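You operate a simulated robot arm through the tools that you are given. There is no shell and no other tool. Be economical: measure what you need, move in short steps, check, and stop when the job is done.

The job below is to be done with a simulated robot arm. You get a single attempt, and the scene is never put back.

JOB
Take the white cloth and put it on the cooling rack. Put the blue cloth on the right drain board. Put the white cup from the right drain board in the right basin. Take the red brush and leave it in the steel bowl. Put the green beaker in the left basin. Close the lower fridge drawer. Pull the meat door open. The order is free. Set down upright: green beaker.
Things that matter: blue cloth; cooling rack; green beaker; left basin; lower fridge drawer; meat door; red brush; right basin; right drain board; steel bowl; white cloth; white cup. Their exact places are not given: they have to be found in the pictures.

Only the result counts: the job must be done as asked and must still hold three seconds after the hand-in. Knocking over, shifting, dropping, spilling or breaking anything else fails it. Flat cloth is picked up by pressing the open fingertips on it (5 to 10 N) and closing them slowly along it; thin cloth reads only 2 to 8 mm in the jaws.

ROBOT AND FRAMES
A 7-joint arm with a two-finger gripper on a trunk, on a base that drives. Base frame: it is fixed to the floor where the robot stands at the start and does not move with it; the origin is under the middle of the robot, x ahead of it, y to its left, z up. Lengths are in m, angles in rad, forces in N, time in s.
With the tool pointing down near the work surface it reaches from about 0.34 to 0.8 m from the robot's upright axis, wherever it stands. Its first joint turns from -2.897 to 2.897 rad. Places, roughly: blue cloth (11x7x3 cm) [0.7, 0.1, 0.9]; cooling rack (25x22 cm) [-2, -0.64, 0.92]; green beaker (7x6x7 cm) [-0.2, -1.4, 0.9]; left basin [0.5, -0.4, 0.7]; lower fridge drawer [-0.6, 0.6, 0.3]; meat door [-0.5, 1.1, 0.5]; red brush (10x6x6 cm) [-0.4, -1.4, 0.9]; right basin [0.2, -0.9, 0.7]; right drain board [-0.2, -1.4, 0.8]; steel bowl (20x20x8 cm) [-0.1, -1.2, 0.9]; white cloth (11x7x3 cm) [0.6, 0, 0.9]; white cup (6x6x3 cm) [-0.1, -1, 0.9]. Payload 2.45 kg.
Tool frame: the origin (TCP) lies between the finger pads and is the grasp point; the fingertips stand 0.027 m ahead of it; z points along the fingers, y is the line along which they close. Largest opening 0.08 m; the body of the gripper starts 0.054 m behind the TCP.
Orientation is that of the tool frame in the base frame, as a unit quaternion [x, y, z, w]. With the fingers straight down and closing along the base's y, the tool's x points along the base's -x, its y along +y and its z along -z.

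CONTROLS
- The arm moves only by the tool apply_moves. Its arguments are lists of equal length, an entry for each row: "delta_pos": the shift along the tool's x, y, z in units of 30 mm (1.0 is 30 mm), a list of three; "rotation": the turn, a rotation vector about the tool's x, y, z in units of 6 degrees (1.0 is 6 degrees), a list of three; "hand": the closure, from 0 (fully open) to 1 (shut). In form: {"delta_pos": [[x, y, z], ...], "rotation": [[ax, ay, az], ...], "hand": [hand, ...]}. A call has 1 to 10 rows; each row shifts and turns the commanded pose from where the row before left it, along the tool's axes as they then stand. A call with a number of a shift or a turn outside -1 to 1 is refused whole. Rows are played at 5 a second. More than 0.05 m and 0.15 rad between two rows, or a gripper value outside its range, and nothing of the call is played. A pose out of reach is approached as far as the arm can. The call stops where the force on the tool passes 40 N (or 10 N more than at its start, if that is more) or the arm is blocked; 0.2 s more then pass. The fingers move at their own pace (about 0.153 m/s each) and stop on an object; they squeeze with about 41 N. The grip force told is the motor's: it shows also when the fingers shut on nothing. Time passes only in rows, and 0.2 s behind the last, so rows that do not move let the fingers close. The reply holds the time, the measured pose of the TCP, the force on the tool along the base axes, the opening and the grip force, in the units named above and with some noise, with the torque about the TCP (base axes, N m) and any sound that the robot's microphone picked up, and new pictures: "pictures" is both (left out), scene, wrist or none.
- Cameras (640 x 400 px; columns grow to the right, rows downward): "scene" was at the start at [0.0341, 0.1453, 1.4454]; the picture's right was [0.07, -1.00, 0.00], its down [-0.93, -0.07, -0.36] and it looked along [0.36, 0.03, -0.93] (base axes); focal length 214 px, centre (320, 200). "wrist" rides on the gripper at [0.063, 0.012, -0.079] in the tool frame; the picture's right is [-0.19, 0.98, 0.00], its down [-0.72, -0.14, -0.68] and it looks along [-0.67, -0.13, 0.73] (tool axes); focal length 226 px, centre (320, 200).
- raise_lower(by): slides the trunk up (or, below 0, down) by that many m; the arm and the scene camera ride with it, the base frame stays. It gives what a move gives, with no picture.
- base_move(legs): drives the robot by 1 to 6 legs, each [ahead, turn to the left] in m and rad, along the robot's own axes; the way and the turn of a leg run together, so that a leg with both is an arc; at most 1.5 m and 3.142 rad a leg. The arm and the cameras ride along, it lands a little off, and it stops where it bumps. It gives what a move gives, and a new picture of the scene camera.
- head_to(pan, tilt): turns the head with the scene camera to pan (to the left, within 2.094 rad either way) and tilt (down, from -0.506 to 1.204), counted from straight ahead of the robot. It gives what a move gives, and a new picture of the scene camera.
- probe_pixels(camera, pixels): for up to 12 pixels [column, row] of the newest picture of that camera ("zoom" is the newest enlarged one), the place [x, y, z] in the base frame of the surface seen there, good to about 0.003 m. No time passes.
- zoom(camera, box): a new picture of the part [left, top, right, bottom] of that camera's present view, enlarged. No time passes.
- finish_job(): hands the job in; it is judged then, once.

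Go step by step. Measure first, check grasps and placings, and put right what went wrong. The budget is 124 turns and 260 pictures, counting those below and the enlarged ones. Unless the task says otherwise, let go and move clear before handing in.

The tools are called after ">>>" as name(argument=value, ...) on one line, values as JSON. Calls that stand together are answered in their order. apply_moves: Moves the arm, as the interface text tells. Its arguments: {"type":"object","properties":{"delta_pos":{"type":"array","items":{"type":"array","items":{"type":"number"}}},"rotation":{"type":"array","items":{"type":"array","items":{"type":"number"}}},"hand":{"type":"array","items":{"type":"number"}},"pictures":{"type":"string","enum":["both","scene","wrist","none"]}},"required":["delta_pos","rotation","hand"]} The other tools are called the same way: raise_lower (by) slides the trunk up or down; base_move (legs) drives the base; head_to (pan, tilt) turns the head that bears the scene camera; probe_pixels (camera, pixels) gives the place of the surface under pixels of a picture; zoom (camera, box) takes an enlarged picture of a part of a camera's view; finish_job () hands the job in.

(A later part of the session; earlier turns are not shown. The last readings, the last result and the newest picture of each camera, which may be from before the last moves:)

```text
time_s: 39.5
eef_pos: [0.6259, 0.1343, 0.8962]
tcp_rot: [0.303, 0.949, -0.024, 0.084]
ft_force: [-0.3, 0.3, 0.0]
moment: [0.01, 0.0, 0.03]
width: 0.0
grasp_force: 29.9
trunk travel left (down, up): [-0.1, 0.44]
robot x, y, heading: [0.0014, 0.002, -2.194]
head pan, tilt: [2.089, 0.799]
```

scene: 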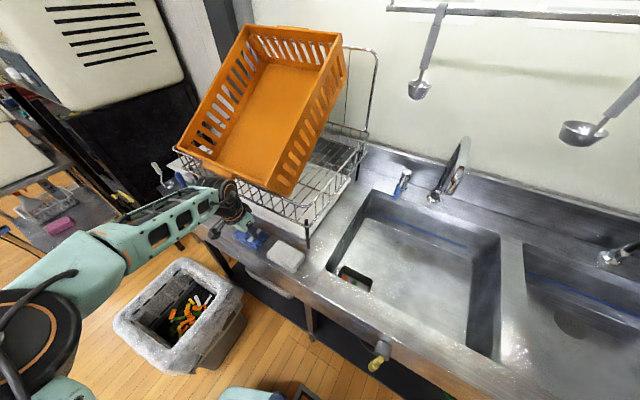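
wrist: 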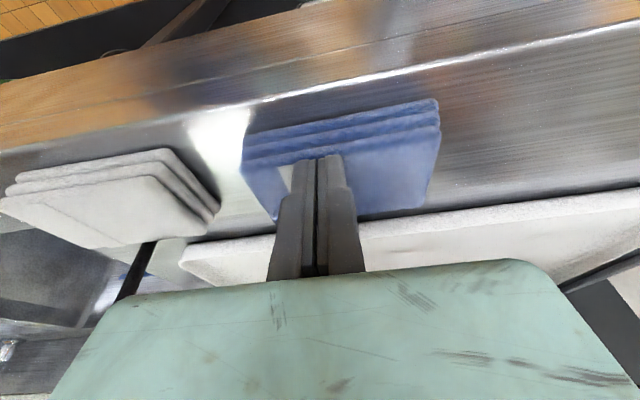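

Still no load at tip z≈0.870. I continue down carefully.

>>> apply_moves(delta_pos=[[0.02, 0, 0.1], [0.02, 0, 0.1], [0.02, 0, 0.1], [0.02, 0, 0.1]], rotation=[[0, 0, 0], [0, 0, 0], [0, 0, 0], [0, 0, 0]], hand=[1, 1, 1, 1], pictures="both")

>>> zoom(camera="wrist", box=[200, 70, 456, 230])

```text
time_s: 40.3
eef_pos: [0.6283, 0.1341, 0.8948]
tcp_rot: [0.303, 0.949, -0.023, 0.089]
ft_force: [-1.0, 0.0, 15.7]
moment: [-0.01, 0.08, 0.0]
width: 0.0061
grasp_force: 29.4
trunk travel left (down, up): [-0.1, 0.44]
robot x, y, heading: [0.0013, 0.0009, -2.189]
head pan, tilt: [2.089, 0.799]
stopped in row 4: the force on the tool passed its limit at 44 N (the readings are from after the stop); the commanded pose is now the measured one
```

scene: 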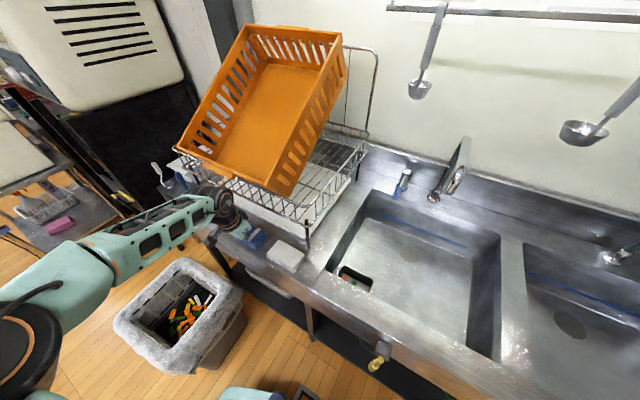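
wrist: 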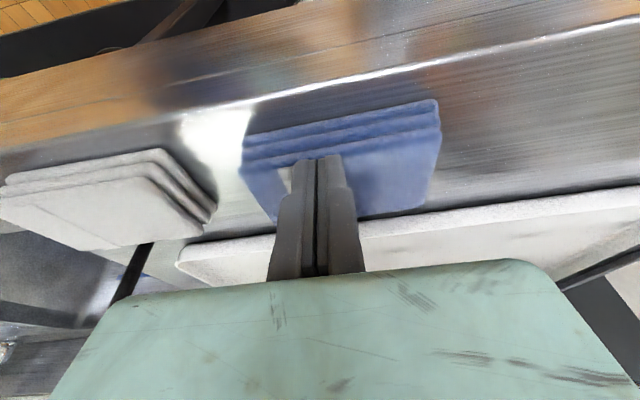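

```text
2.50 times, centred on (328, 150) of wrist
```

zoom: 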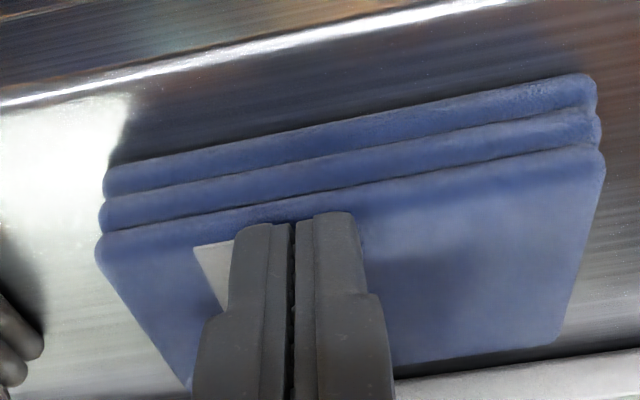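

The jaws now read 6 mm at 29 N, perhaps cloth caught between them. Test by lifting a little.

>>> apply_moves(delta_pos=[[-0.1, 0, -0.6], [-0.1, 0, -0.6]], rotation=[[0, 0, 0], [0, 0, 0]], hand=[1, 1], pictures="both")

>>> zoom(camera="scene", box=[190, 180, 318, 260])

```text
time_s: 40.9
eef_pos: [0.6264, 0.1341, 0.9293]
tcp_rot: [0.303, 0.949, -0.024, 0.087]
ft_force: [-0.6, 0.9, 0.3]
moment: [0.02, -0.02, -0.01]
width: 0.0
grasp_force: 29.7
trunk travel left (down, up): [-0.1, 0.44]
robot x, y, heading: [0.0012, 0.0008, -2.192]
head pan, tilt: [2.089, 0.799]
```

scene: 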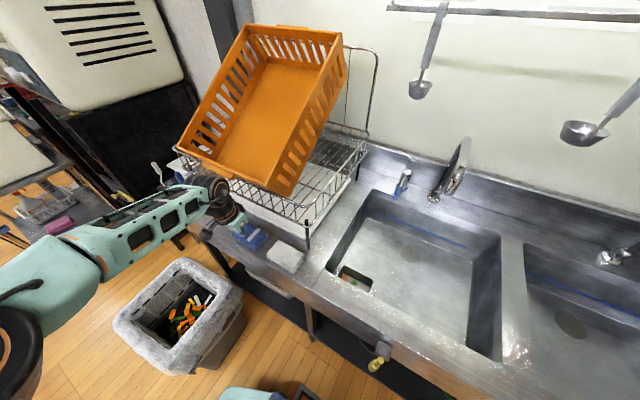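
wrist: 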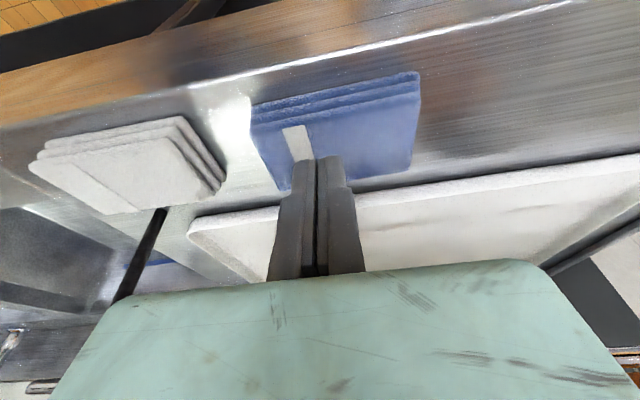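

```text
5.00 times, centred on (254, 220) of scene
```

zoom: 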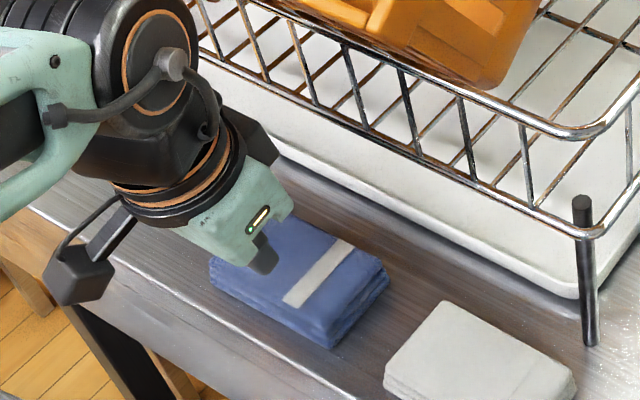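

Not held. I'll retry the press-and-pinch more carefully: re-measure the cloth, then press to ~8–10 N and keep that while closing.

>>> probe_pixels(camera="wrist", pixels=[[258, 132], [418, 96], [268, 178], [408, 165], [300, 145], [360, 130], [380, 120], [340, 120], [390, 160], [290, 185], [252, 108], [415, 80]])

```text
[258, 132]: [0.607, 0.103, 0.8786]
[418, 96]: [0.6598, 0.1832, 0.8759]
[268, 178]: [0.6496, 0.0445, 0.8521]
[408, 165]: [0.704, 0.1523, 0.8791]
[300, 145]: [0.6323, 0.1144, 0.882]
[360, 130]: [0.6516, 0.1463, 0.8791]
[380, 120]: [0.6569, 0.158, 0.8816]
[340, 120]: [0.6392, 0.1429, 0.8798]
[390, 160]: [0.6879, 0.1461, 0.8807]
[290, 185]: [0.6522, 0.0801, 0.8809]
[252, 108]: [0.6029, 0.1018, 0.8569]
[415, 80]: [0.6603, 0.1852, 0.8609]
```

>>> apply_moves(delta_pos=[[-0.69, 0.35, 0.12], [0, 0, 0], [0.1, 0, 0.55], [0.01, 0, 0.06], [0.01, 0, 0.04]], rotation=[[0, 0, 0], [0, 0, 0], [0, 0, 0], [0, 0, 0], [0, 0, 0]], hand=[0.5, 0.5, 0.5, 0.5, 0.5], pictures="none")

```text
time_s: 42.1
eef_pos: [0.6512, 0.1304, 0.9088]
tcp_rot: [0.303, 0.949, -0.023, 0.087]
ft_force: [-0.4, 0.0, 0.8]
moment: [0.02, 0.02, 0.03]
width: 0.0398
grasp_force: 0.2
trunk travel left (down, up): [-0.1, 0.44]
robot x, y, heading: [-0.0005, -0.0013, -2.189]
head pan, tilt: [2.089, 0.799]
```

>>> apply_moves(delta_pos=[[0.005, 0, 0.03], [0.005, 0, 0.03]], rotation=[[0, 0, 0], [0, 0, 0]], hand=[0.5, 0.5], pictures="none")

>>> apply_moves(delta_pos=[[0.005, 0, 0.03], [0.005, 0, 0.03]], rotation=[[0, 0, 0], [0, 0, 0]], hand=[0.5, 0.5], pictures="none")

>>> apply_moves(delta_pos=[[0.005, 0, 0.03], [0.005, 0, 0.03]], rotation=[[0, 0, 0], [0, 0, 0]], hand=[0.5, 0.5], pictures="wrist")

```text
time_s: 42.7
eef_pos: [0.6506, 0.1299, 0.9078]
tcp_rot: [0.303, 0.949, -0.024, 0.088]
ft_force: [-1.5, -0.1, 4.6]
moment: [-0.14, 0.07, -0.03]
width: 0.0392
grasp_force: 0.1
trunk travel left (down, up): [-0.1, 0.44]
robot x, y, heading: [-0.0039, 0.0029, -2.189]
head pan, tilt: [2.089, 0.799]
```

```text
time_s: 43.3
eef_pos: [0.6512, 0.1302, 0.9067]
tcp_rot: [0.304, 0.948, -0.024, 0.088]
ft_force: [-1.2, -2.8, 15.3]
moment: [-0.24, 0.18, 0.02]
width: 0.0384
grasp_force: 0.0
trunk travel left (down, up): [-0.1, 0.44]
robot x, y, heading: [0.0005, 0.0029, -2.185]
head pan, tilt: [2.089, 0.799]
```

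```text
time_s: 43.9
eef_pos: [0.6507, 0.1288, 0.9062]
tcp_rot: [0.303, 0.949, -0.023, 0.088]
ft_force: [-2.4, -5.3, 30.7]
moment: [-0.35, 0.32, 0.02]
width: 0.0371
grasp_force: 0.1
trunk travel left (down, up): [-0.1, 0.44]
robot x, y, heading: [-0.0004, 0.0004, -2.185]
head pan, tilt: [2.089, 0.799]
```

wrist: 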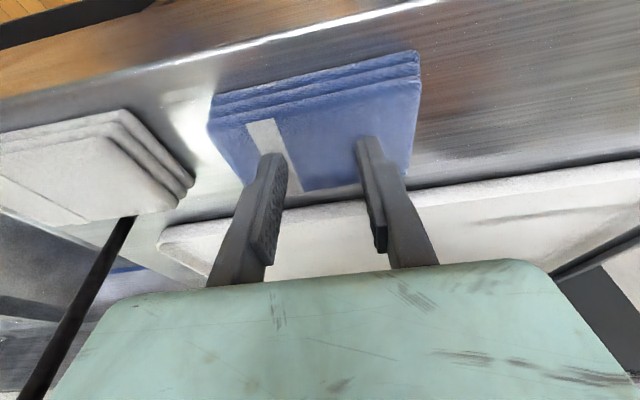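

Contact is firm now. I ease to ~12 N and close slowly with slight following pressure.

>>> apply_moves(delta_pos=[[0, 0, -0.05], [0, 0, 0.01], [0, 0, 0.01], [0, 0, 0.01], [0, 0, 0.01], [0, 0, 0.01], [0, 0, 0.01], [0, 0, 0.01], [0, 0, 0.01], [0, 0, 0.0]], rotation=[[0, 0, 0], [0, 0, 0], [0, 0, 0], [0, 0, 0], [0, 0, 0], [0, 0, 0], [0, 0, 0], [0, 0, 0], [0, 0, 0], [0, 0, 0]], hand=[0.52, 0.55, 0.58, 0.61, 0.64, 0.67, 0.7, 0.73, 0.76, 0.79], pictures="wrist")

```text
time_s: 46.1
eef_pos: [0.6515, 0.1301, 0.9022]
tcp_rot: [0.303, 0.949, -0.024, 0.086]
ft_force: [-1.2, -0.4, 0.3]
moment: [-0.03, 0.0, -0.02]
width: 0.0167
grasp_force: 0.0
trunk travel left (down, up): [-0.1, 0.44]
robot x, y, heading: [0.003, -0.0001, -2.185]
head pan, tilt: [2.089, 0.799]
```

wrist: 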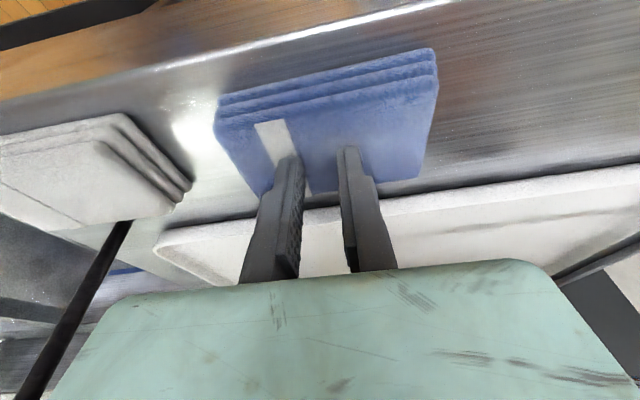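

At 17 mm opening there's no load at tip z 0.8756. I press on at this opening until it loads, then close.

>>> apply_moves(delta_pos=[[0.01, 0, 0.08], [0.01, 0, 0.08], [0.01, 0, 0.06]], rotation=[[0, 0, 0], [0, 0, 0], [0, 0, 0]], hand=[0.79, 0.79, 0.79], pictures="none")

>>> apply_moves(delta_pos=[[0.005, 0, 0.03], [0.005, 0, 0.03]], rotation=[[0, 0, 0], [0, 0, 0]], hand=[0.79, 0.79], pictures="none")

```text
time_s: 46.9
eef_pos: [0.6506, 0.1304, 0.9002]
tcp_rot: [0.303, 0.949, -0.023, 0.09]
ft_force: [-2.9, 0.2, 28.0]
moment: [-0.02, 0.21, 0.0]
width: 0.0151
grasp_force: 0.0
trunk travel left (down, up): [-0.1, 0.44]
robot x, y, heading: [0.0014, -0.0005, -2.191]
head pan, tilt: [2.089, 0.799]
```

```text
time_s: 47.4
eef_pos: [0.6522, 0.1296, 0.8996]
tcp_rot: [0.304, 0.948, -0.023, 0.092]
ft_force: [0.9, -0.2, 13.1]
moment: [-0.03, 0.06, -0.02]
width: 0.0141
grasp_force: 0.0
trunk travel left (down, up): [-0.1, 0.44]
robot x, y, heading: [0.0004, 0.0009, -2.193]
head pan, tilt: [2.089, 0.799]
stopped in row 2: the force on the tool passed its limit at 41 N (the readings are from after the stop); the commanded pose is now the measured one
```

13 N at tip z≈0.873. Closing fully now, slowly.

>>> apply_moves(delta_pos=[[0, 0, 0.0], [0, 0, 0.01], [0, 0, 0.01], [0, 0, 0.01], [0, 0, 0.01], [0, 0, 0], [0, 0, 0]], rotation=[[0, 0, 0], [0, 0, 0], [0, 0, 0], [0, 0, 0], [0, 0, 0], [0, 0, 0], [0, 0, 0]], hand=[0.84, 0.87, 0.9, 0.93, 0.96, 1.0, 1.0], pictures="wrist")

```text
time_s: 49.0
eef_pos: [0.6517, 0.1302, 0.8957]
tcp_rot: [0.303, 0.949, -0.023, 0.089]
ft_force: [0.3, -0.5, 1.6]
moment: [-0.02, 0.01, 0.0]
width: 0.0
grasp_force: 30.2
trunk travel left (down, up): [-0.1, 0.44]
robot x, y, heading: [0.0005, 0.004, -2.19]
head pan, tilt: [2.089, 0.799]
```

wrist: 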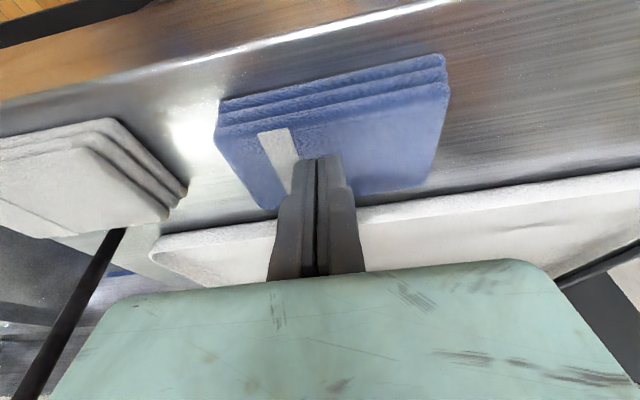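

Press-pinch isn't catching. The cloth is about 55 mm wide in n (-0.4315 to -0.486), so a 62 mm straddle centred at -0.457 should clear the rack by several mm. I back off and turn the hand back.

>>> apply_moves(delta_pos=[[-0.17, 0, -1], [-0.08, 0, -0.5], [0.98, 0, -0.17], [0.98, 0, -0.17], [0.98, 0, -0.17], [0, 0, 0], [0, 0, 0], [0, 0, 0], [0, 0, 0], [0, 0, 0]], rotation=[[0, 0, 0], [0, 0, 0], [0, 0, 0], [0, 0.83, 0], [0, 0.83, 0], [0, 0, 1], [0, 0, 1], [0, 0, 1], [0, 0, 1], [0, 0, 1]], hand=[1, 0.225, 0.225, 0.225, 0.225, 0.225, 0.225, 0.225, 0.225, 0.225], pictures="none")

>>> apply_moves(delta_pos=[[0, 0, 0], [0, 0, 0], [0, 0, 0], [0, 0, 0], [0, 0, 0], [0, 0, 0], [0, 0, 0], [0, 0, 0], [0, 0, 0], [0, 0, 0]], rotation=[[0, 0, 1], [0, 0, 1], [0, 0, 1], [0, 0, 1], [0, 0, 1], [0, 0, 1], [0, 0, 1], [0, 0, 1], [0, 0, 1], [0, 0, 1]], hand=[0.225, 0.225, 0.225, 0.225, 0.225, 0.225, 0.225, 0.225, 0.225, 0.225], pictures="none")

>>> apply_moves(delta_pos=[[0, 0, 0], [0, 0, 0]], rotation=[[-0.83, 0, 0], [-0.83, 0, 0]], hand=[0.225, 0.225], pictures="wrist")

```text
time_s: 51.2
eef_pos: [0.5793, 0.1808, 0.9434]
tcp_rot: [0.541, 0.841, 0.005, 0.005]
ft_force: [0.6, 0.3, -0.4]
moment: [-0.02, -0.01, -0.02]
width: 0.062
grasp_force: 0.1
trunk travel left (down, up): [-0.1, 0.44]
robot x, y, heading: [0.0036, 0.0021, -2.192]
head pan, tilt: [2.089, 0.799]
```

```text
time_s: 53.4
eef_pos: [0.5785, 0.1817, 0.9419]
tcp_rot: [0.889, 0.458, 0.007, 0.002]
ft_force: [0.6, 0.0, -0.5]
moment: [0.0, 0.01, -0.01]
width: 0.0623
grasp_force: 0.1
trunk travel left (down, up): [-0.1, 0.44]
robot x, y, heading: [0.0005, -0.001, -2.191]
head pan, tilt: [2.089, 0.799]
```

```text
time_s: 54.0
eef_pos: [0.5784, 0.1813, 0.9433]
tcp_rot: [0.885, 0.456, 0.047, 0.079]
ft_force: [0.7, 0.2, -0.2]
moment: [-0.04, -0.02, 0.01]
width: 0.062
grasp_force: 0.1
trunk travel left (down, up): [-0.1, 0.44]
robot x, y, heading: [0.0002, 0.0014, -2.186]
head pan, tilt: [2.089, 0.799]
```

wrist: 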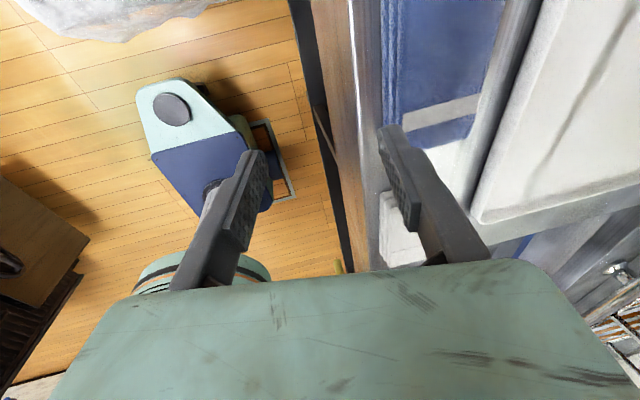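

Aligned at u=0.483. Slide in 87 mm over the cloth, then descend in steps.

>>> apply_moves(delta_pos=[[0, 0.952, 0.168], [0, 0.952, 0.168], [0, 0.952, 0.168], [0, 0, 0], [0, -0.08, 0.46], [0, -0.08, 0.46]], rotation=[[0, 0, 0], [0, 0, 0], [0, 0, 0], [0, 0, 0], [0, 0, 0], [0, 0, 0]], hand=[0.225, 0.225, 0.225, 0.225, 0.225, 0.225], pictures="wrist")

>>> probe_pixels(camera="wrist", pixels=[[240, 60], [250, 60], [370, 60], [380, 60]])

```text
time_s: 55.4
eef_pos: [0.6501, 0.1306, 0.9155]
tcp_rot: [0.885, 0.456, 0.046, 0.079]
ft_force: [0.7, 0.0, -0.5]
moment: [0.01, 0.02, -0.04]
width: 0.0622
grasp_force: 0.0
trunk travel left (down, up): [-0.1, 0.44]
robot x, y, heading: [0.0011, -0.0026, -2.184]
head pan, tilt: [2.089, 0.799]
```

wrist: 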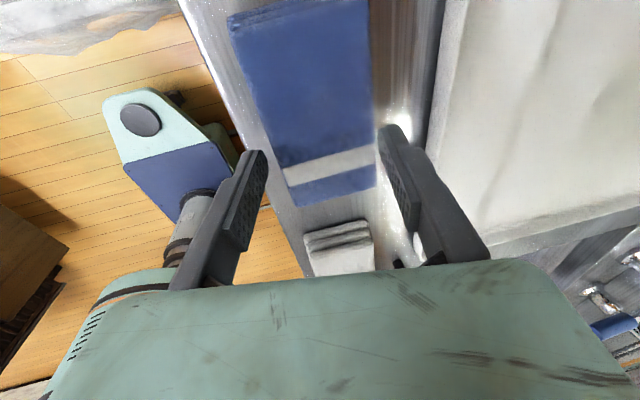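

```text
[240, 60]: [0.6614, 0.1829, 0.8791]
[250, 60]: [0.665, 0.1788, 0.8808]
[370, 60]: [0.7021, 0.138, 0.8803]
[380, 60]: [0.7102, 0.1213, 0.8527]
```

Cloth spans -0.433 to -0.492 here; I shift 2 mm inward and go down in small steps.

>>> apply_moves(delta_pos=[[0, 0.05, 0.15], [0, -0.03, 0.2], [0, -0.03, 0.2], [0, -0.03, 0.2]], rotation=[[0, 0, 0], [0, 0, 0], [0, 0, 0], [0, 0, 0]], hand=[0.225, 0.225, 0.225, 0.225], pictures="wrist")

```text
time_s: 56.4
eef_pos: [0.6546, 0.1291, 0.9065]
tcp_rot: [0.884, 0.456, 0.054, 0.083]
ft_force: [3.1, -0.2, 13.0]
moment: [-0.35, -0.52, 0.03]
width: 0.0618
grasp_force: 0.2
trunk travel left (down, up): [-0.1, 0.44]
robot x, y, heading: [-0.0018, 0.0018, -2.188]
head pan, tilt: [2.089, 0.799]
stopped in row 4: the force on the tool passed its limit at 46 N (the readings are from after the stop); the commanded pose is now the measured one
```

wrist: 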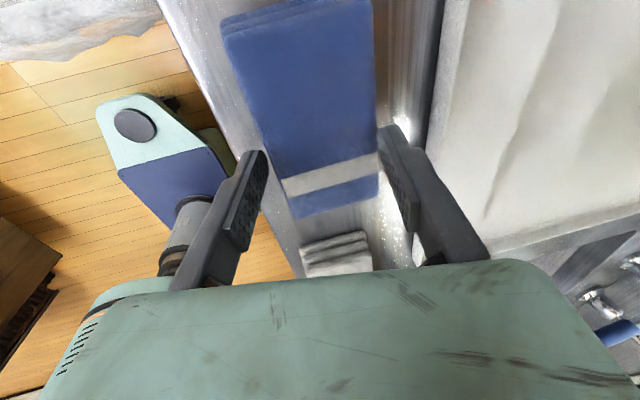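

The back finger keeps landing on something next to the rack. Better: push the cloths along the counter, away from the rack (its end is at u≈0.28). I retreat upward and probe the strip beside the basin.

>>> apply_moves(delta_pos=[[0, -0.03, -0.5], [0, -0.17, -1], [-0.5, -0.17, -0.3]], rotation=[[0, 0, 0], [0, 0, 0], [0, 0, 0]], hand=[0.225, 0.6, 1], pictures="scene")

>>> probe_pixels(camera="scene", pixels=[[325, 265], [330, 255], [340, 280], [335, 290], [320, 285], [360, 295], [375, 300], [345, 305], [375, 200], [285, 258], [305, 262], [300, 285]])

>>> zoom(camera="scene", box=[220, 210, 380, 310])

```text
time_s: 57.1
eef_pos: [0.6265, 0.1297, 0.9537]
tcp_rot: [0.884, 0.457, 0.051, 0.081]
ft_force: [-0.2, -0.2, 0.1]
moment: [-0.02, -0.03, -0.03]
width: 0.0001
grasp_force: 29.6
trunk travel left (down, up): [-0.1, 0.44]
robot x, y, heading: [0.0017, 0.0009, -2.185]
head pan, tilt: [2.089, 0.799]
```

scene: 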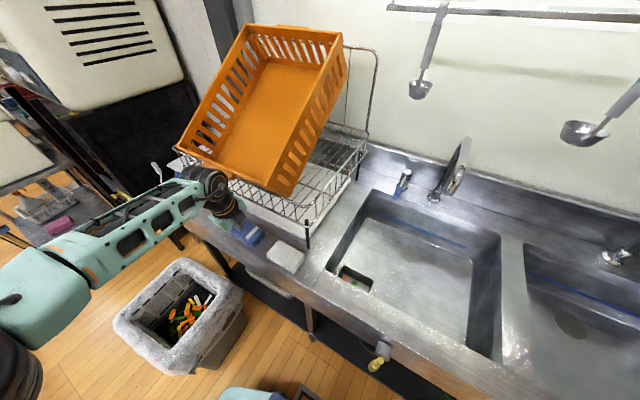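

```text
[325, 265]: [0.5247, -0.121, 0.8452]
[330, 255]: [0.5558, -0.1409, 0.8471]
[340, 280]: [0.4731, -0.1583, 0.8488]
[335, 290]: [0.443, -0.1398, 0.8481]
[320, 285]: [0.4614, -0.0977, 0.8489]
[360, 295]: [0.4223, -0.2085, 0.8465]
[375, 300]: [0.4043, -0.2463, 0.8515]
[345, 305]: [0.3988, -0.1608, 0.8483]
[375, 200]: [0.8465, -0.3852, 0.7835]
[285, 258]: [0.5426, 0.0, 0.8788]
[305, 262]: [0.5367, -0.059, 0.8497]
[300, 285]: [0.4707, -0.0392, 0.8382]
```

```text
4.00 times, centred on (300, 260) of scene
```

zoom: 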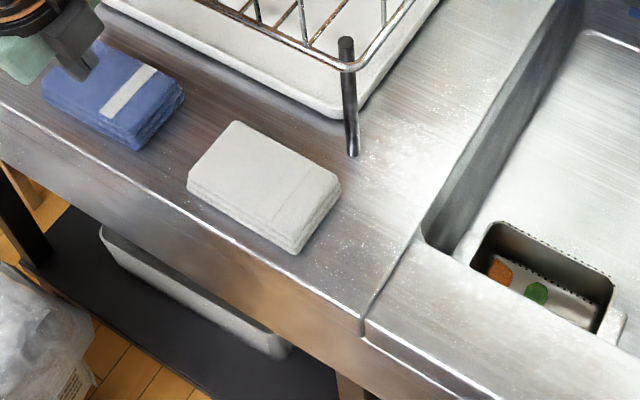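

Space beyond the rack leg is u 0.20–0.28. I place the closed fingers in the gap between the cloths (u≈0.405) and push the white one 70 mm along the counter.

>>> apply_moves(delta_pos=[[-1, 0.3, 0.05], [-1, 0.25, 0.05], [-0.13, -0.17, 1], [0, -0.17, 1], [0, -0.06, 0.33]], rotation=[[0, 0, 0], [0, 0, 0], [0, 0, 0], [0, 0, 0], [0, 0, 0]], hand=[1, 1, 1, 1, 1], pictures="wrist")

>>> zoom(camera="scene", box=[190, 180, 350, 280])

```text
time_s: 58.4
eef_pos: [0.6072, 0.0677, 0.8815]
tcp_rot: [0.884, 0.457, 0.051, 0.082]
ft_force: [0.3, 0.7, -0.4]
moment: [-0.04, -0.03, 0.0]
width: 0.0
grasp_force: 29.7
trunk travel left (down, up): [-0.1, 0.44]
robot x, y, heading: [0.0012, -0.0045, -2.188]
head pan, tilt: [2.089, 0.799]
```

wrist: 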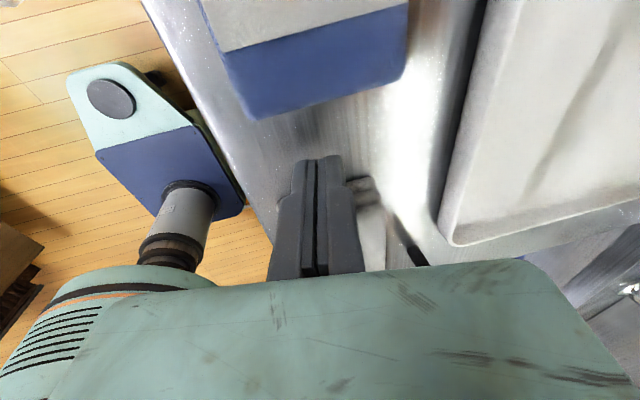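

```text
4.00 times, centred on (270, 230) of scene
```

zoom: 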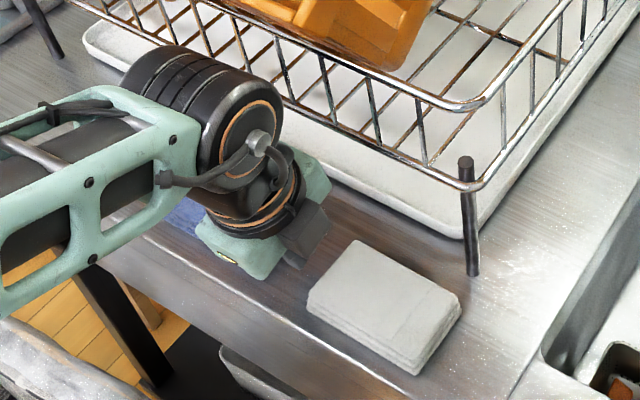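

Fingers sit between the cloths with no contact. Push 84 mm in -u, slowly.

>>> apply_moves(delta_pos=[[-0.4, 0, 0], [-0.4, 0, 0], [-0.4, 0, 0], [-0.4, 0, 0], [-0.4, 0, 0], [-0.4, 0, 0], [-0.4, 0, 0]], rotation=[[0, 0, 0], [0, 0, 0], [0, 0, 0], [0, 0, 0], [0, 0, 0], [0, 0, 0], [0, 0, 0]], hand=[1, 1, 1, 1, 1, 1, 1], pictures="scene")

>>> zoom(camera="scene", box=[220, 200, 380, 300])

```text
time_s: 60.0
eef_pos: [0.5585, -0.0004, 0.8802]
tcp_rot: [0.884, 0.457, 0.05, 0.082]
ft_force: [0.4, 0.3, -0.4]
moment: [0.0, 0.0, 0.01]
width: 0.0
grasp_force: 29.6
trunk travel left (down, up): [-0.1, 0.44]
robot x, y, heading: [-0.0, 0.0022, -2.19]
head pan, tilt: [2.089, 0.799]
```

scene: 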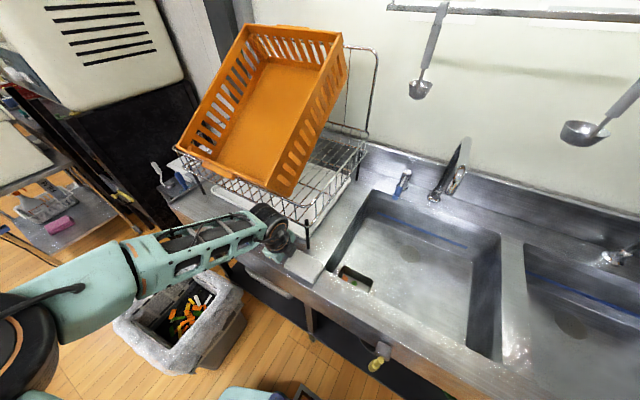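

```text
4.00 times, centred on (300, 250) of scene
```

zoom: 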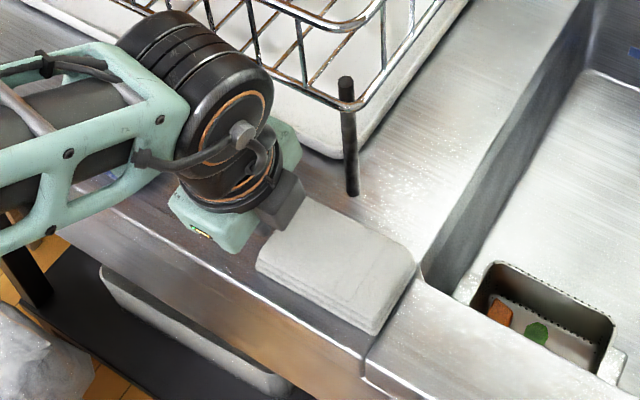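

The white cloth slid cleanly beyond the rack leg. I probe its corners in the zoom.

>>> probe_pixels(camera="zoom", pixels=[[412, 262], [374, 312], [300, 205], [265, 255], [340, 255], [405, 270], [372, 330], [320, 198], [420, 280], [365, 350]])

>>> apply_moves(delta_pos=[[0.3, -0.05, -0.3], [0, -0.17, -1], [-0.5, -0.1, -1], [-1, 0, 0], [-1, 0, 0], [-1, 0, 0]], rotation=[[0, 0, 0], [0, 0, 0], [0.5, 0, 0], [0.4, 0, 0], [0, 0, 0], [0, 0, 0]], hand=[1, 1, 0.5, 0, 0, 0], pictures="wrist")

```text
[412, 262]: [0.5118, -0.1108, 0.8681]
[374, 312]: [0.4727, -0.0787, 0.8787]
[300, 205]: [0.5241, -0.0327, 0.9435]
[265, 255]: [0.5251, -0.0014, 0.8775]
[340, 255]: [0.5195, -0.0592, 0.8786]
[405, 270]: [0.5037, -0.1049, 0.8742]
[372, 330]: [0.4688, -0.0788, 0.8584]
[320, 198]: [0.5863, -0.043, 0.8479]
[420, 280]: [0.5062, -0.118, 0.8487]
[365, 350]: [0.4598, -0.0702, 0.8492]
```

```text
time_s: 61.4
eef_pos: [0.4823, -0.0677, 0.9444]
tcp_rot: [0.887, 0.459, 0.029, 0.04]
ft_force: [-0.2, 0.3, -0.6]
moment: [0.0, -0.01, 0.0]
width: 0.0801
grasp_force: 0.1
trunk travel left (down, up): [-0.1, 0.44]
robot x, y, heading: [-0.0008, 0.0054, -2.187]
head pan, tilt: [2.089, 0.799]
```

wrist: 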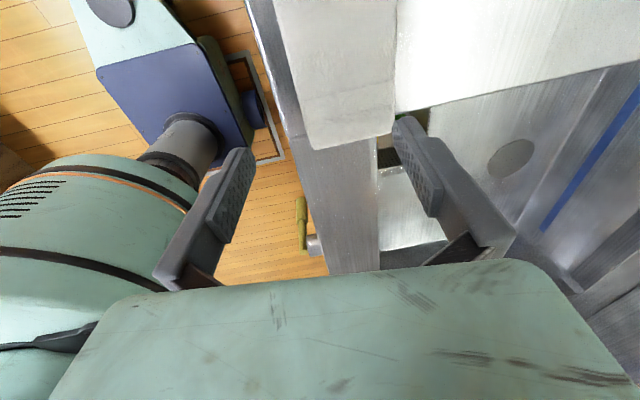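

The end of the white cloth is free at u≈0.207. I line up (u 0.24, n -0.456) and descend with the jaws wide open.

>>> apply_moves(delta_pos=[[0.5, 0.79, 0.08], [0, -0.05, 0.5], [0, -0.05, 0.5], [0, -0.05, 0.5], [0, -0.04, 0.4]], rotation=[[0, 0, 0], [0, 0, 0], [0, 0, 0], [0, 0, 0], [0, 0, 0]], hand=[0, 0, 0, 0, 0], pictures="wrist")

```text
time_s: 62.7
eef_pos: [0.5109, -0.0674, 0.8909]
tcp_rot: [0.887, 0.459, 0.032, 0.039]
ft_force: [-8.9, 2.3, 23.4]
moment: [0.62, 1.29, 0.09]
width: 0.0748
grasp_force: 0.1
trunk travel left (down, up): [-0.1, 0.44]
robot x, y, heading: [0.003, -0.002, -2.188]
head pan, tilt: [2.089, 0.799]
stopped in row 5: the force on the tool passed its limit at 43 N (the readings are from after the stop); the commanded pose is now the measured one
```

wrist: 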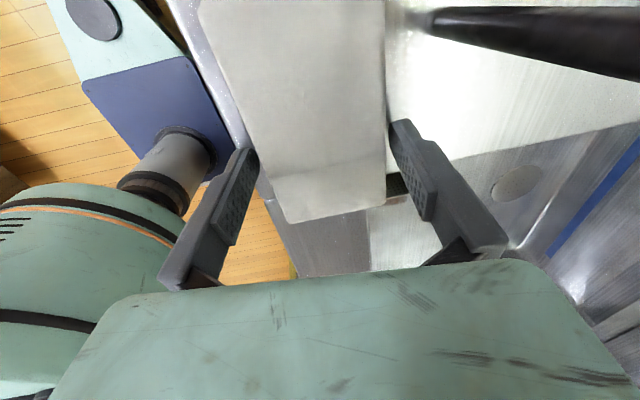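

Front finger touches near the counter's edge lip at tip z≈0.86; that is deep enough. I close here.

>>> apply_moves(delta_pos=[[0, 0, -0.05], [0, 0, 0], [0, 0, 0], [0, 0, 0]], rotation=[[0, 0, 0], [0, 0, 0], [0, 0, 0], [0, 0, 0]], hand=[0.3, 0.6, 1, 1], pictures="wrist")

```text
time_s: 63.7
eef_pos: [0.511, -0.0682, 0.8899]
tcp_rot: [0.887, 0.459, 0.031, 0.039]
ft_force: [-0.3, -0.2, 0.0]
moment: [0.01, -0.02, 0.03]
width: 0.0653
grasp_force: 40.7
trunk travel left (down, up): [-0.1, 0.44]
robot x, y, heading: [0.0001, 0.002, -2.189]
head pan, tilt: [2.089, 0.799]
```

wrist: 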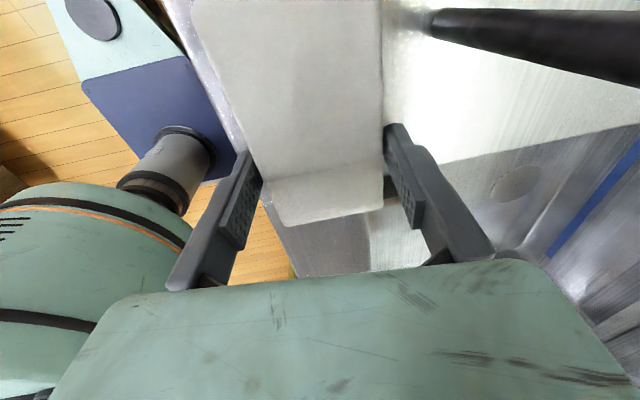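

Gripped: 65 mm at 41 N. Lift, drawing slightly to the aisle.

>>> apply_moves(delta_pos=[[0, -0.1, -0.5], [0, -0.4, -0.8], [0, -0.7, -1], [0, -1, -1], [0, -1, -1], [0, -0.5, -1], [0, 0, -1], [0, 0, -1]], rotation=[[0, 0, 0], [0, 0, 0], [0, 0, 0], [0, 0, 0], [0, 0, 0], [0, 0, 0], [0, 0, 0], [0, 0, 0]], hand=[1, 1, 1, 1, 1, 1, 1, 1], pictures="both")

```text
time_s: 65.5
eef_pos: [0.4015, 0.0056, 1.0976]
tcp_rot: [0.887, 0.458, 0.032, 0.038]
ft_force: [0.0, 0.4, 0.2]
moment: [-0.02, -0.02, 0.02]
width: 0.0653
grasp_force: 41.2
trunk travel left (down, up): [-0.1, 0.44]
robot x, y, heading: [-0.0024, -0.0002, -2.187]
head pan, tilt: [2.089, 0.799]
```

scene: 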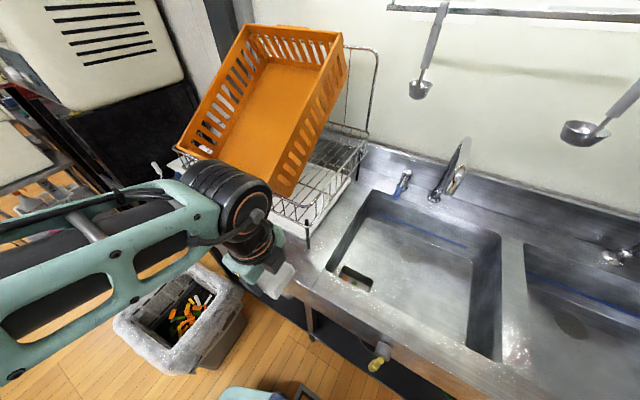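
wrist: 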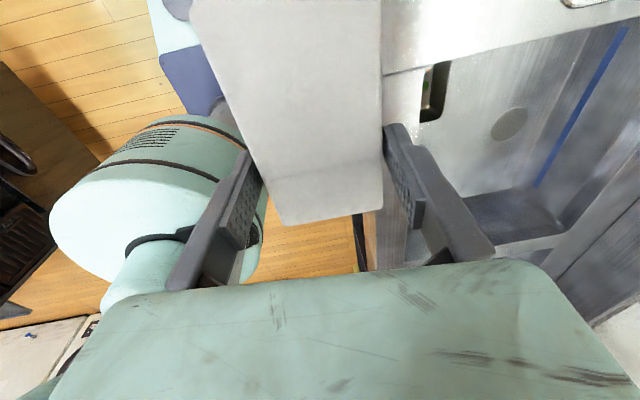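

White cloth is held. Now drive along the aisle and turn so that the freezer with the cooling rack is on the left.

>>> base_move(legs=[[1.1, 0], [0, -1.571]])

>>> head_to(pan=0.5, tilt=0.6)

```text
time_s: 72.8
eef_pos: [-0.2695, -1.0621, 1.0988]
tcp_rot: [0.966, 0.254, 0.022, 0.045]
ft_force: [0.4, -0.1, -0.1]
moment: [0.01, 0.0, -0.02]
width: 0.0645
grasp_force: 41.2
trunk travel left (down, up): [-0.1, 0.44]
robot x, y, heading: [-0.6331, -0.8949, -2.621]
head pan, tilt: [2.089, 0.799]
stopped in leg 2: the robot was blocked; the commanded pose is now the measured one
```

scene: 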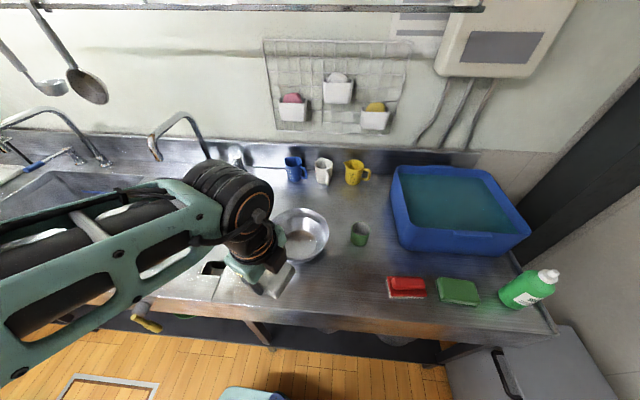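

```text
time_s: 74.5
eef_pos: [-0.2698, -1.0614, 1.0988]
tcp_rot: [0.966, 0.253, 0.021, 0.043]
ft_force: [-0.5, -0.1, -0.4]
moment: [0.01, 0.03, 0.0]
width: 0.0638
grasp_force: 41.3
trunk travel left (down, up): [-0.1, 0.44]
robot x, y, heading: [-0.6322, -0.8935, -2.623]
head pan, tilt: [0.499, 0.6]
```

scene: 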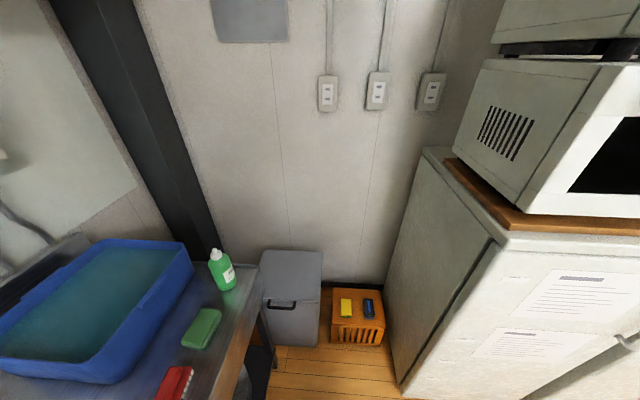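

The turn was blocked at heading -2.62. Probing what's near: the fridge corner and bins.

>>> probe_pixels(camera="scene", pixels=[[402, 375], [440, 200], [500, 350], [395, 330], [355, 320], [320, 380], [290, 300], [500, 230], [620, 260]])

>>> head_to(pan=-0.3, tilt=1.2)

```text
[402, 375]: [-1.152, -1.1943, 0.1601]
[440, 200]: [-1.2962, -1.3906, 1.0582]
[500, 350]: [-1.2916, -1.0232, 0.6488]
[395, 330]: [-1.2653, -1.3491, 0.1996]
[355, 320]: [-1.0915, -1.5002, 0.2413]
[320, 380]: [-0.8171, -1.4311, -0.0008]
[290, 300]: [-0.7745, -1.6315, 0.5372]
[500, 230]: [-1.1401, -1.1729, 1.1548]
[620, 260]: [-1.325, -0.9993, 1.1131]
```

```text
time_s: 75.6
eef_pos: [-0.2697, -1.062, 1.0988]
tcp_rot: [0.966, 0.253, 0.021, 0.044]
ft_force: [-0.9, 0.7, 0.3]
moment: [-0.01, 0.02, 0.0]
width: 0.064
grasp_force: 41.2
trunk travel left (down, up): [-0.1, 0.44]
robot x, y, heading: [-0.634, -0.8963, -2.622]
head pan, tilt: [-0.3, 1.201]
```

scene: 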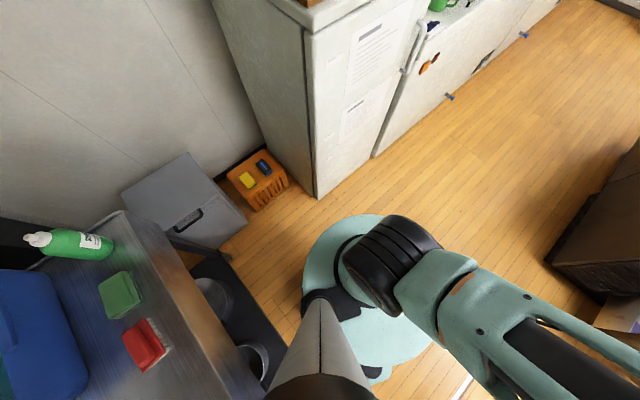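

The base has a rear extension that swings into the counter. I'll turn left instead to face the sink, back away from it, then turn right in the open space.

>>> base_move(legs=[[0, 2.0], [-0.5, 0], [0, -1.571], [0, -1.571]])

>>> head_to(pan=0.6, tilt=0.6)

```text
time_s: 91.3
eef_pos: [-1.0485, -0.9957, 1.0992]
tcp_rot: [0.944, -0.328, -0.007, 0.048]
ft_force: [0.2, 0.3, -1.4]
moment: [0.03, 0.02, -0.01]
width: 0.0636
grasp_force: 40.3
trunk travel left (down, up): [-0.1, 0.44]
robot x, y, heading: [-1.0383, -0.5928, 2.479]
head pan, tilt: [-0.3, 1.201]
```

scene: 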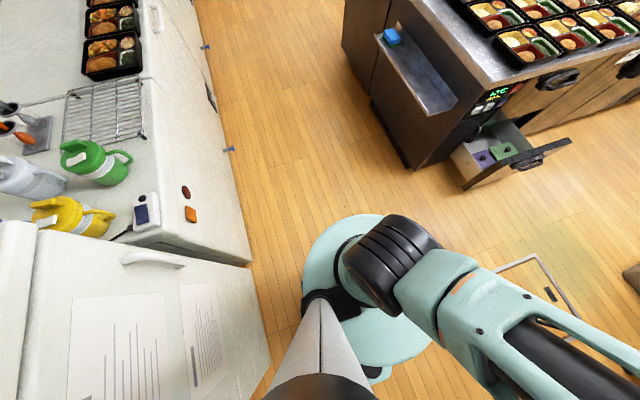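

```text
time_s: 92.5
eef_pos: [-1.05, -0.9954, 1.099]
tcp_rot: [0.944, -0.326, -0.006, 0.048]
ft_force: [0.1, -0.2, -0.4]
moment: [-0.03, 0.02, -0.04]
width: 0.0636
grasp_force: 40.7
trunk travel left (down, up): [-0.1, 0.44]
robot x, y, heading: [-1.0366, -0.5946, 2.478]
head pan, tilt: [0.6, 0.6]
```

scene: 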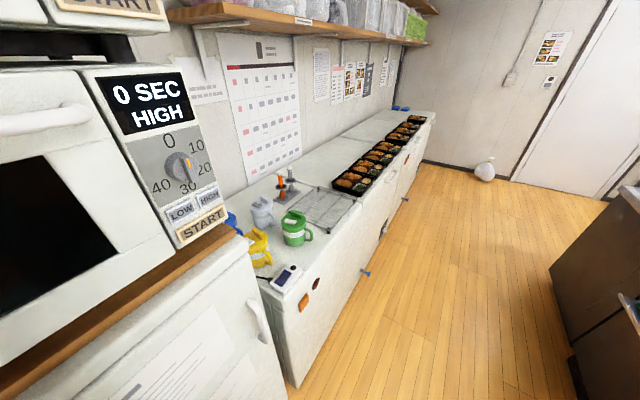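

Turned fine; the cooling rack lies at (325,207). Probing its corners and surroundings.

>>> probe_pixels(camera="scene", pixels=[[318, 188], [354, 201], [287, 212], [330, 229], [320, 206], [335, 205], [357, 182], [295, 230], [340, 175], [340, 250]])

>>> zoom(camera="scene", box=[240, 140, 400, 240])

```text
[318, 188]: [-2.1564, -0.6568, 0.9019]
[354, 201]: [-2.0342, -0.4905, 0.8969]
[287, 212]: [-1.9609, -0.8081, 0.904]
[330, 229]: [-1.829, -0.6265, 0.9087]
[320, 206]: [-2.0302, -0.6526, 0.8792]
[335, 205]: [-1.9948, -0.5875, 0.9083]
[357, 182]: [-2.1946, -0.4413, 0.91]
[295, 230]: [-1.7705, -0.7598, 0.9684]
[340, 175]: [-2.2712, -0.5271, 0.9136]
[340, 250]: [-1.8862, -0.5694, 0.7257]
```

```text
4.00 times, centred on (320, 190) of scene
```

zoom: 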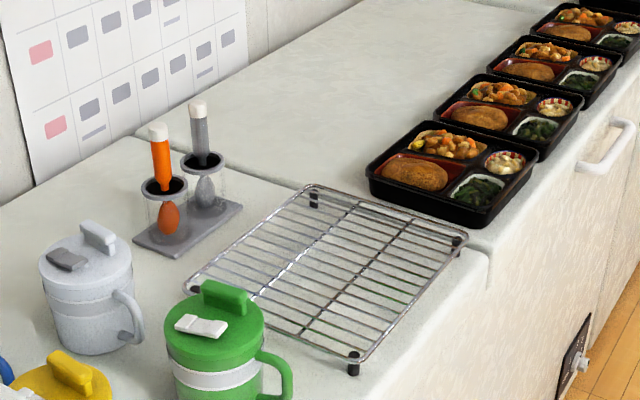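

Rack centre ≈ [-1.995,-0.646], top z≈0.905. Drive 0.9 m ahead to bring it beside the robot.

>>> base_move(legs=[[0.9, 0.03]])

>>> head_to(pan=1.8, tilt=0.8)

```text
time_s: 97.2
eef_pos: [-1.7531, -0.4528, 1.0977]
tcp_rot: [0.948, -0.316, -0.007, 0.048]
ft_force: [0.5, 0.8, -0.3]
moment: [0.03, 0.0, 0.02]
width: 0.0636
grasp_force: 41.3
trunk travel left (down, up): [-0.1, 0.44]
robot x, y, heading: [-1.7474, -0.0479, 2.505]
head pan, tilt: [0.6, 0.6]
```

scene: 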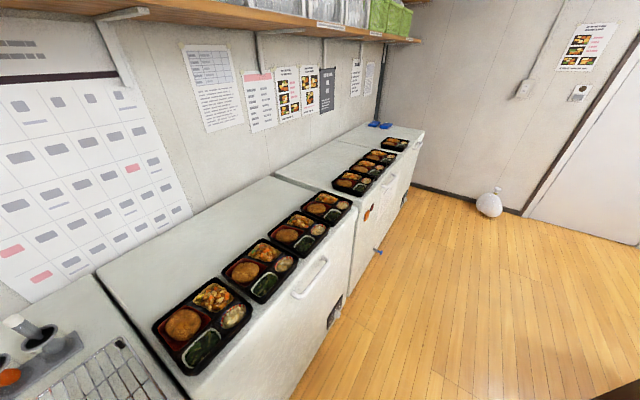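

```text
time_s: 98.6
eef_pos: [-1.7519, -0.4519, 1.0983]
tcp_rot: [0.948, -0.315, -0.006, 0.048]
ft_force: [0.9, -0.4, -0.4]
moment: [0.0, 0.04, 0.03]
width: 0.0637
grasp_force: 41.2
trunk travel left (down, up): [-0.1, 0.44]
robot x, y, heading: [-1.7457, -0.0494, 2.505]
head pan, tilt: [1.799, 0.799]
```

scene: 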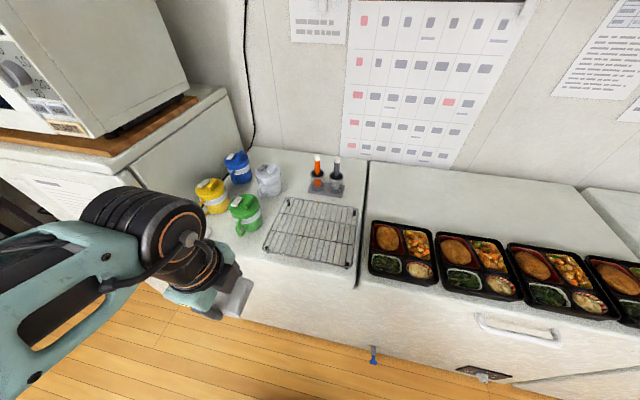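

I move the cloth over the rack centre at height.

>>> apply_moves(delta_pos=[[-0.327, 0.996, 0.09], [-0.327, 0.996, 0.09], [-0.327, 0.996, 0.09], [-0.327, 0.996, 0.09], [-0.327, 0.996, 0.09], [-0.327, 0.996, 0.09], [-0.327, 0.996, 0.09], [-0.327, 0.996, 0.09], [-0.327, 0.996, 0.09], [-0.327, 0.996, 0.09]], rotation=[[0, 0, 0], [0, 0, 0], [0, 0, 0], [0, 0, 0], [0, 0, 0], [0, 0, 0], [0, 0, 0], [0, 0, 0], [0.5, 0, 0], [0.4, 0, 0]], hand=[1, 1, 1, 1, 1, 1, 1, 1, 1, 1], pictures="both")

```text
time_s: 101.0
eef_pos: [-1.9708, -0.6475, 1.1069]
tcp_rot: [0.958, -0.286, 0.011, 0.011]
ft_force: [0.0, 0.3, 0.5]
moment: [0.0, 0.07, -0.01]
width: 0.0641
grasp_force: 41.1
trunk travel left (down, up): [-0.1, 0.44]
robot x, y, heading: [-1.749, -0.0494, 2.501]
head pan, tilt: [1.799, 0.799]
stopped in row 10: the arm was blocked; the commanded pose is now the measured one
```

scene: 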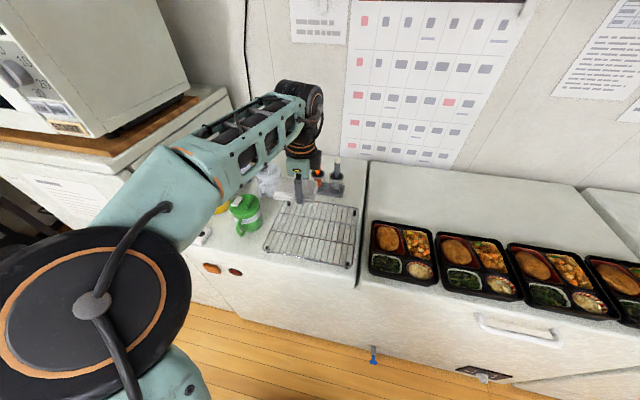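
wrist: 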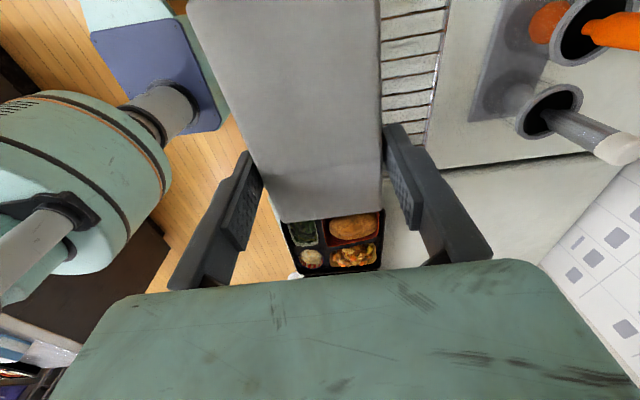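

The arm stopped ~4 cm short, but the cloth (±5.5 cm by ±3.3 cm) still lies wholly within the rack here. I descend.

>>> apply_moves(delta_pos=[[-0.3, 0, 0.8], [-0.3, 0, 0.9], [-0.3, 0, 0.9], [-0.3, 0, 0.9], [0, 0, 0.8]], rotation=[[0, 0, 0], [0, 0, 0], [0, 0, 0], [0, 0, 0], [0, 0, 0]], hand=[1, 1, 1, 1, 1], pictures="both")

```text
time_s: 102.2
eef_pos: [-2.0038, -0.6308, 0.9768]
tcp_rot: [0.958, -0.287, 0.011, 0.011]
ft_force: [-0.5, 1.3, -0.3]
moment: [0.03, -0.03, -0.01]
width: 0.0636
grasp_force: 40.9
trunk travel left (down, up): [-0.1, 0.44]
robot x, y, heading: [-1.7442, -0.0521, 2.501]
head pan, tilt: [1.799, 0.799]
```

scene: 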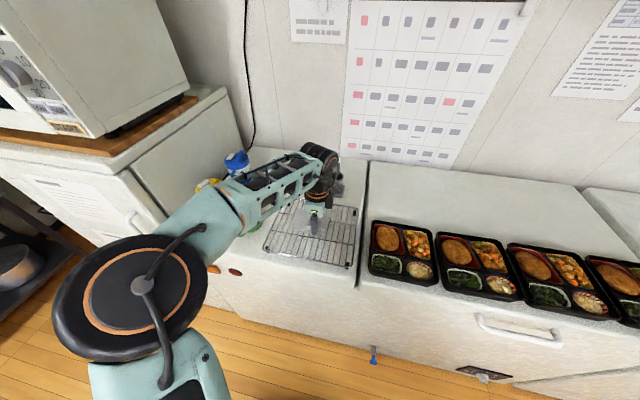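
wrist: 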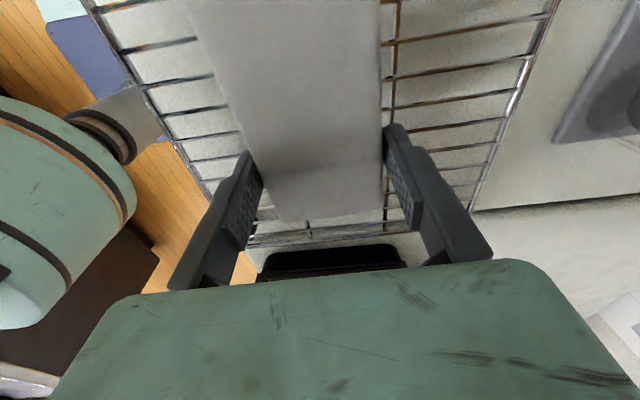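

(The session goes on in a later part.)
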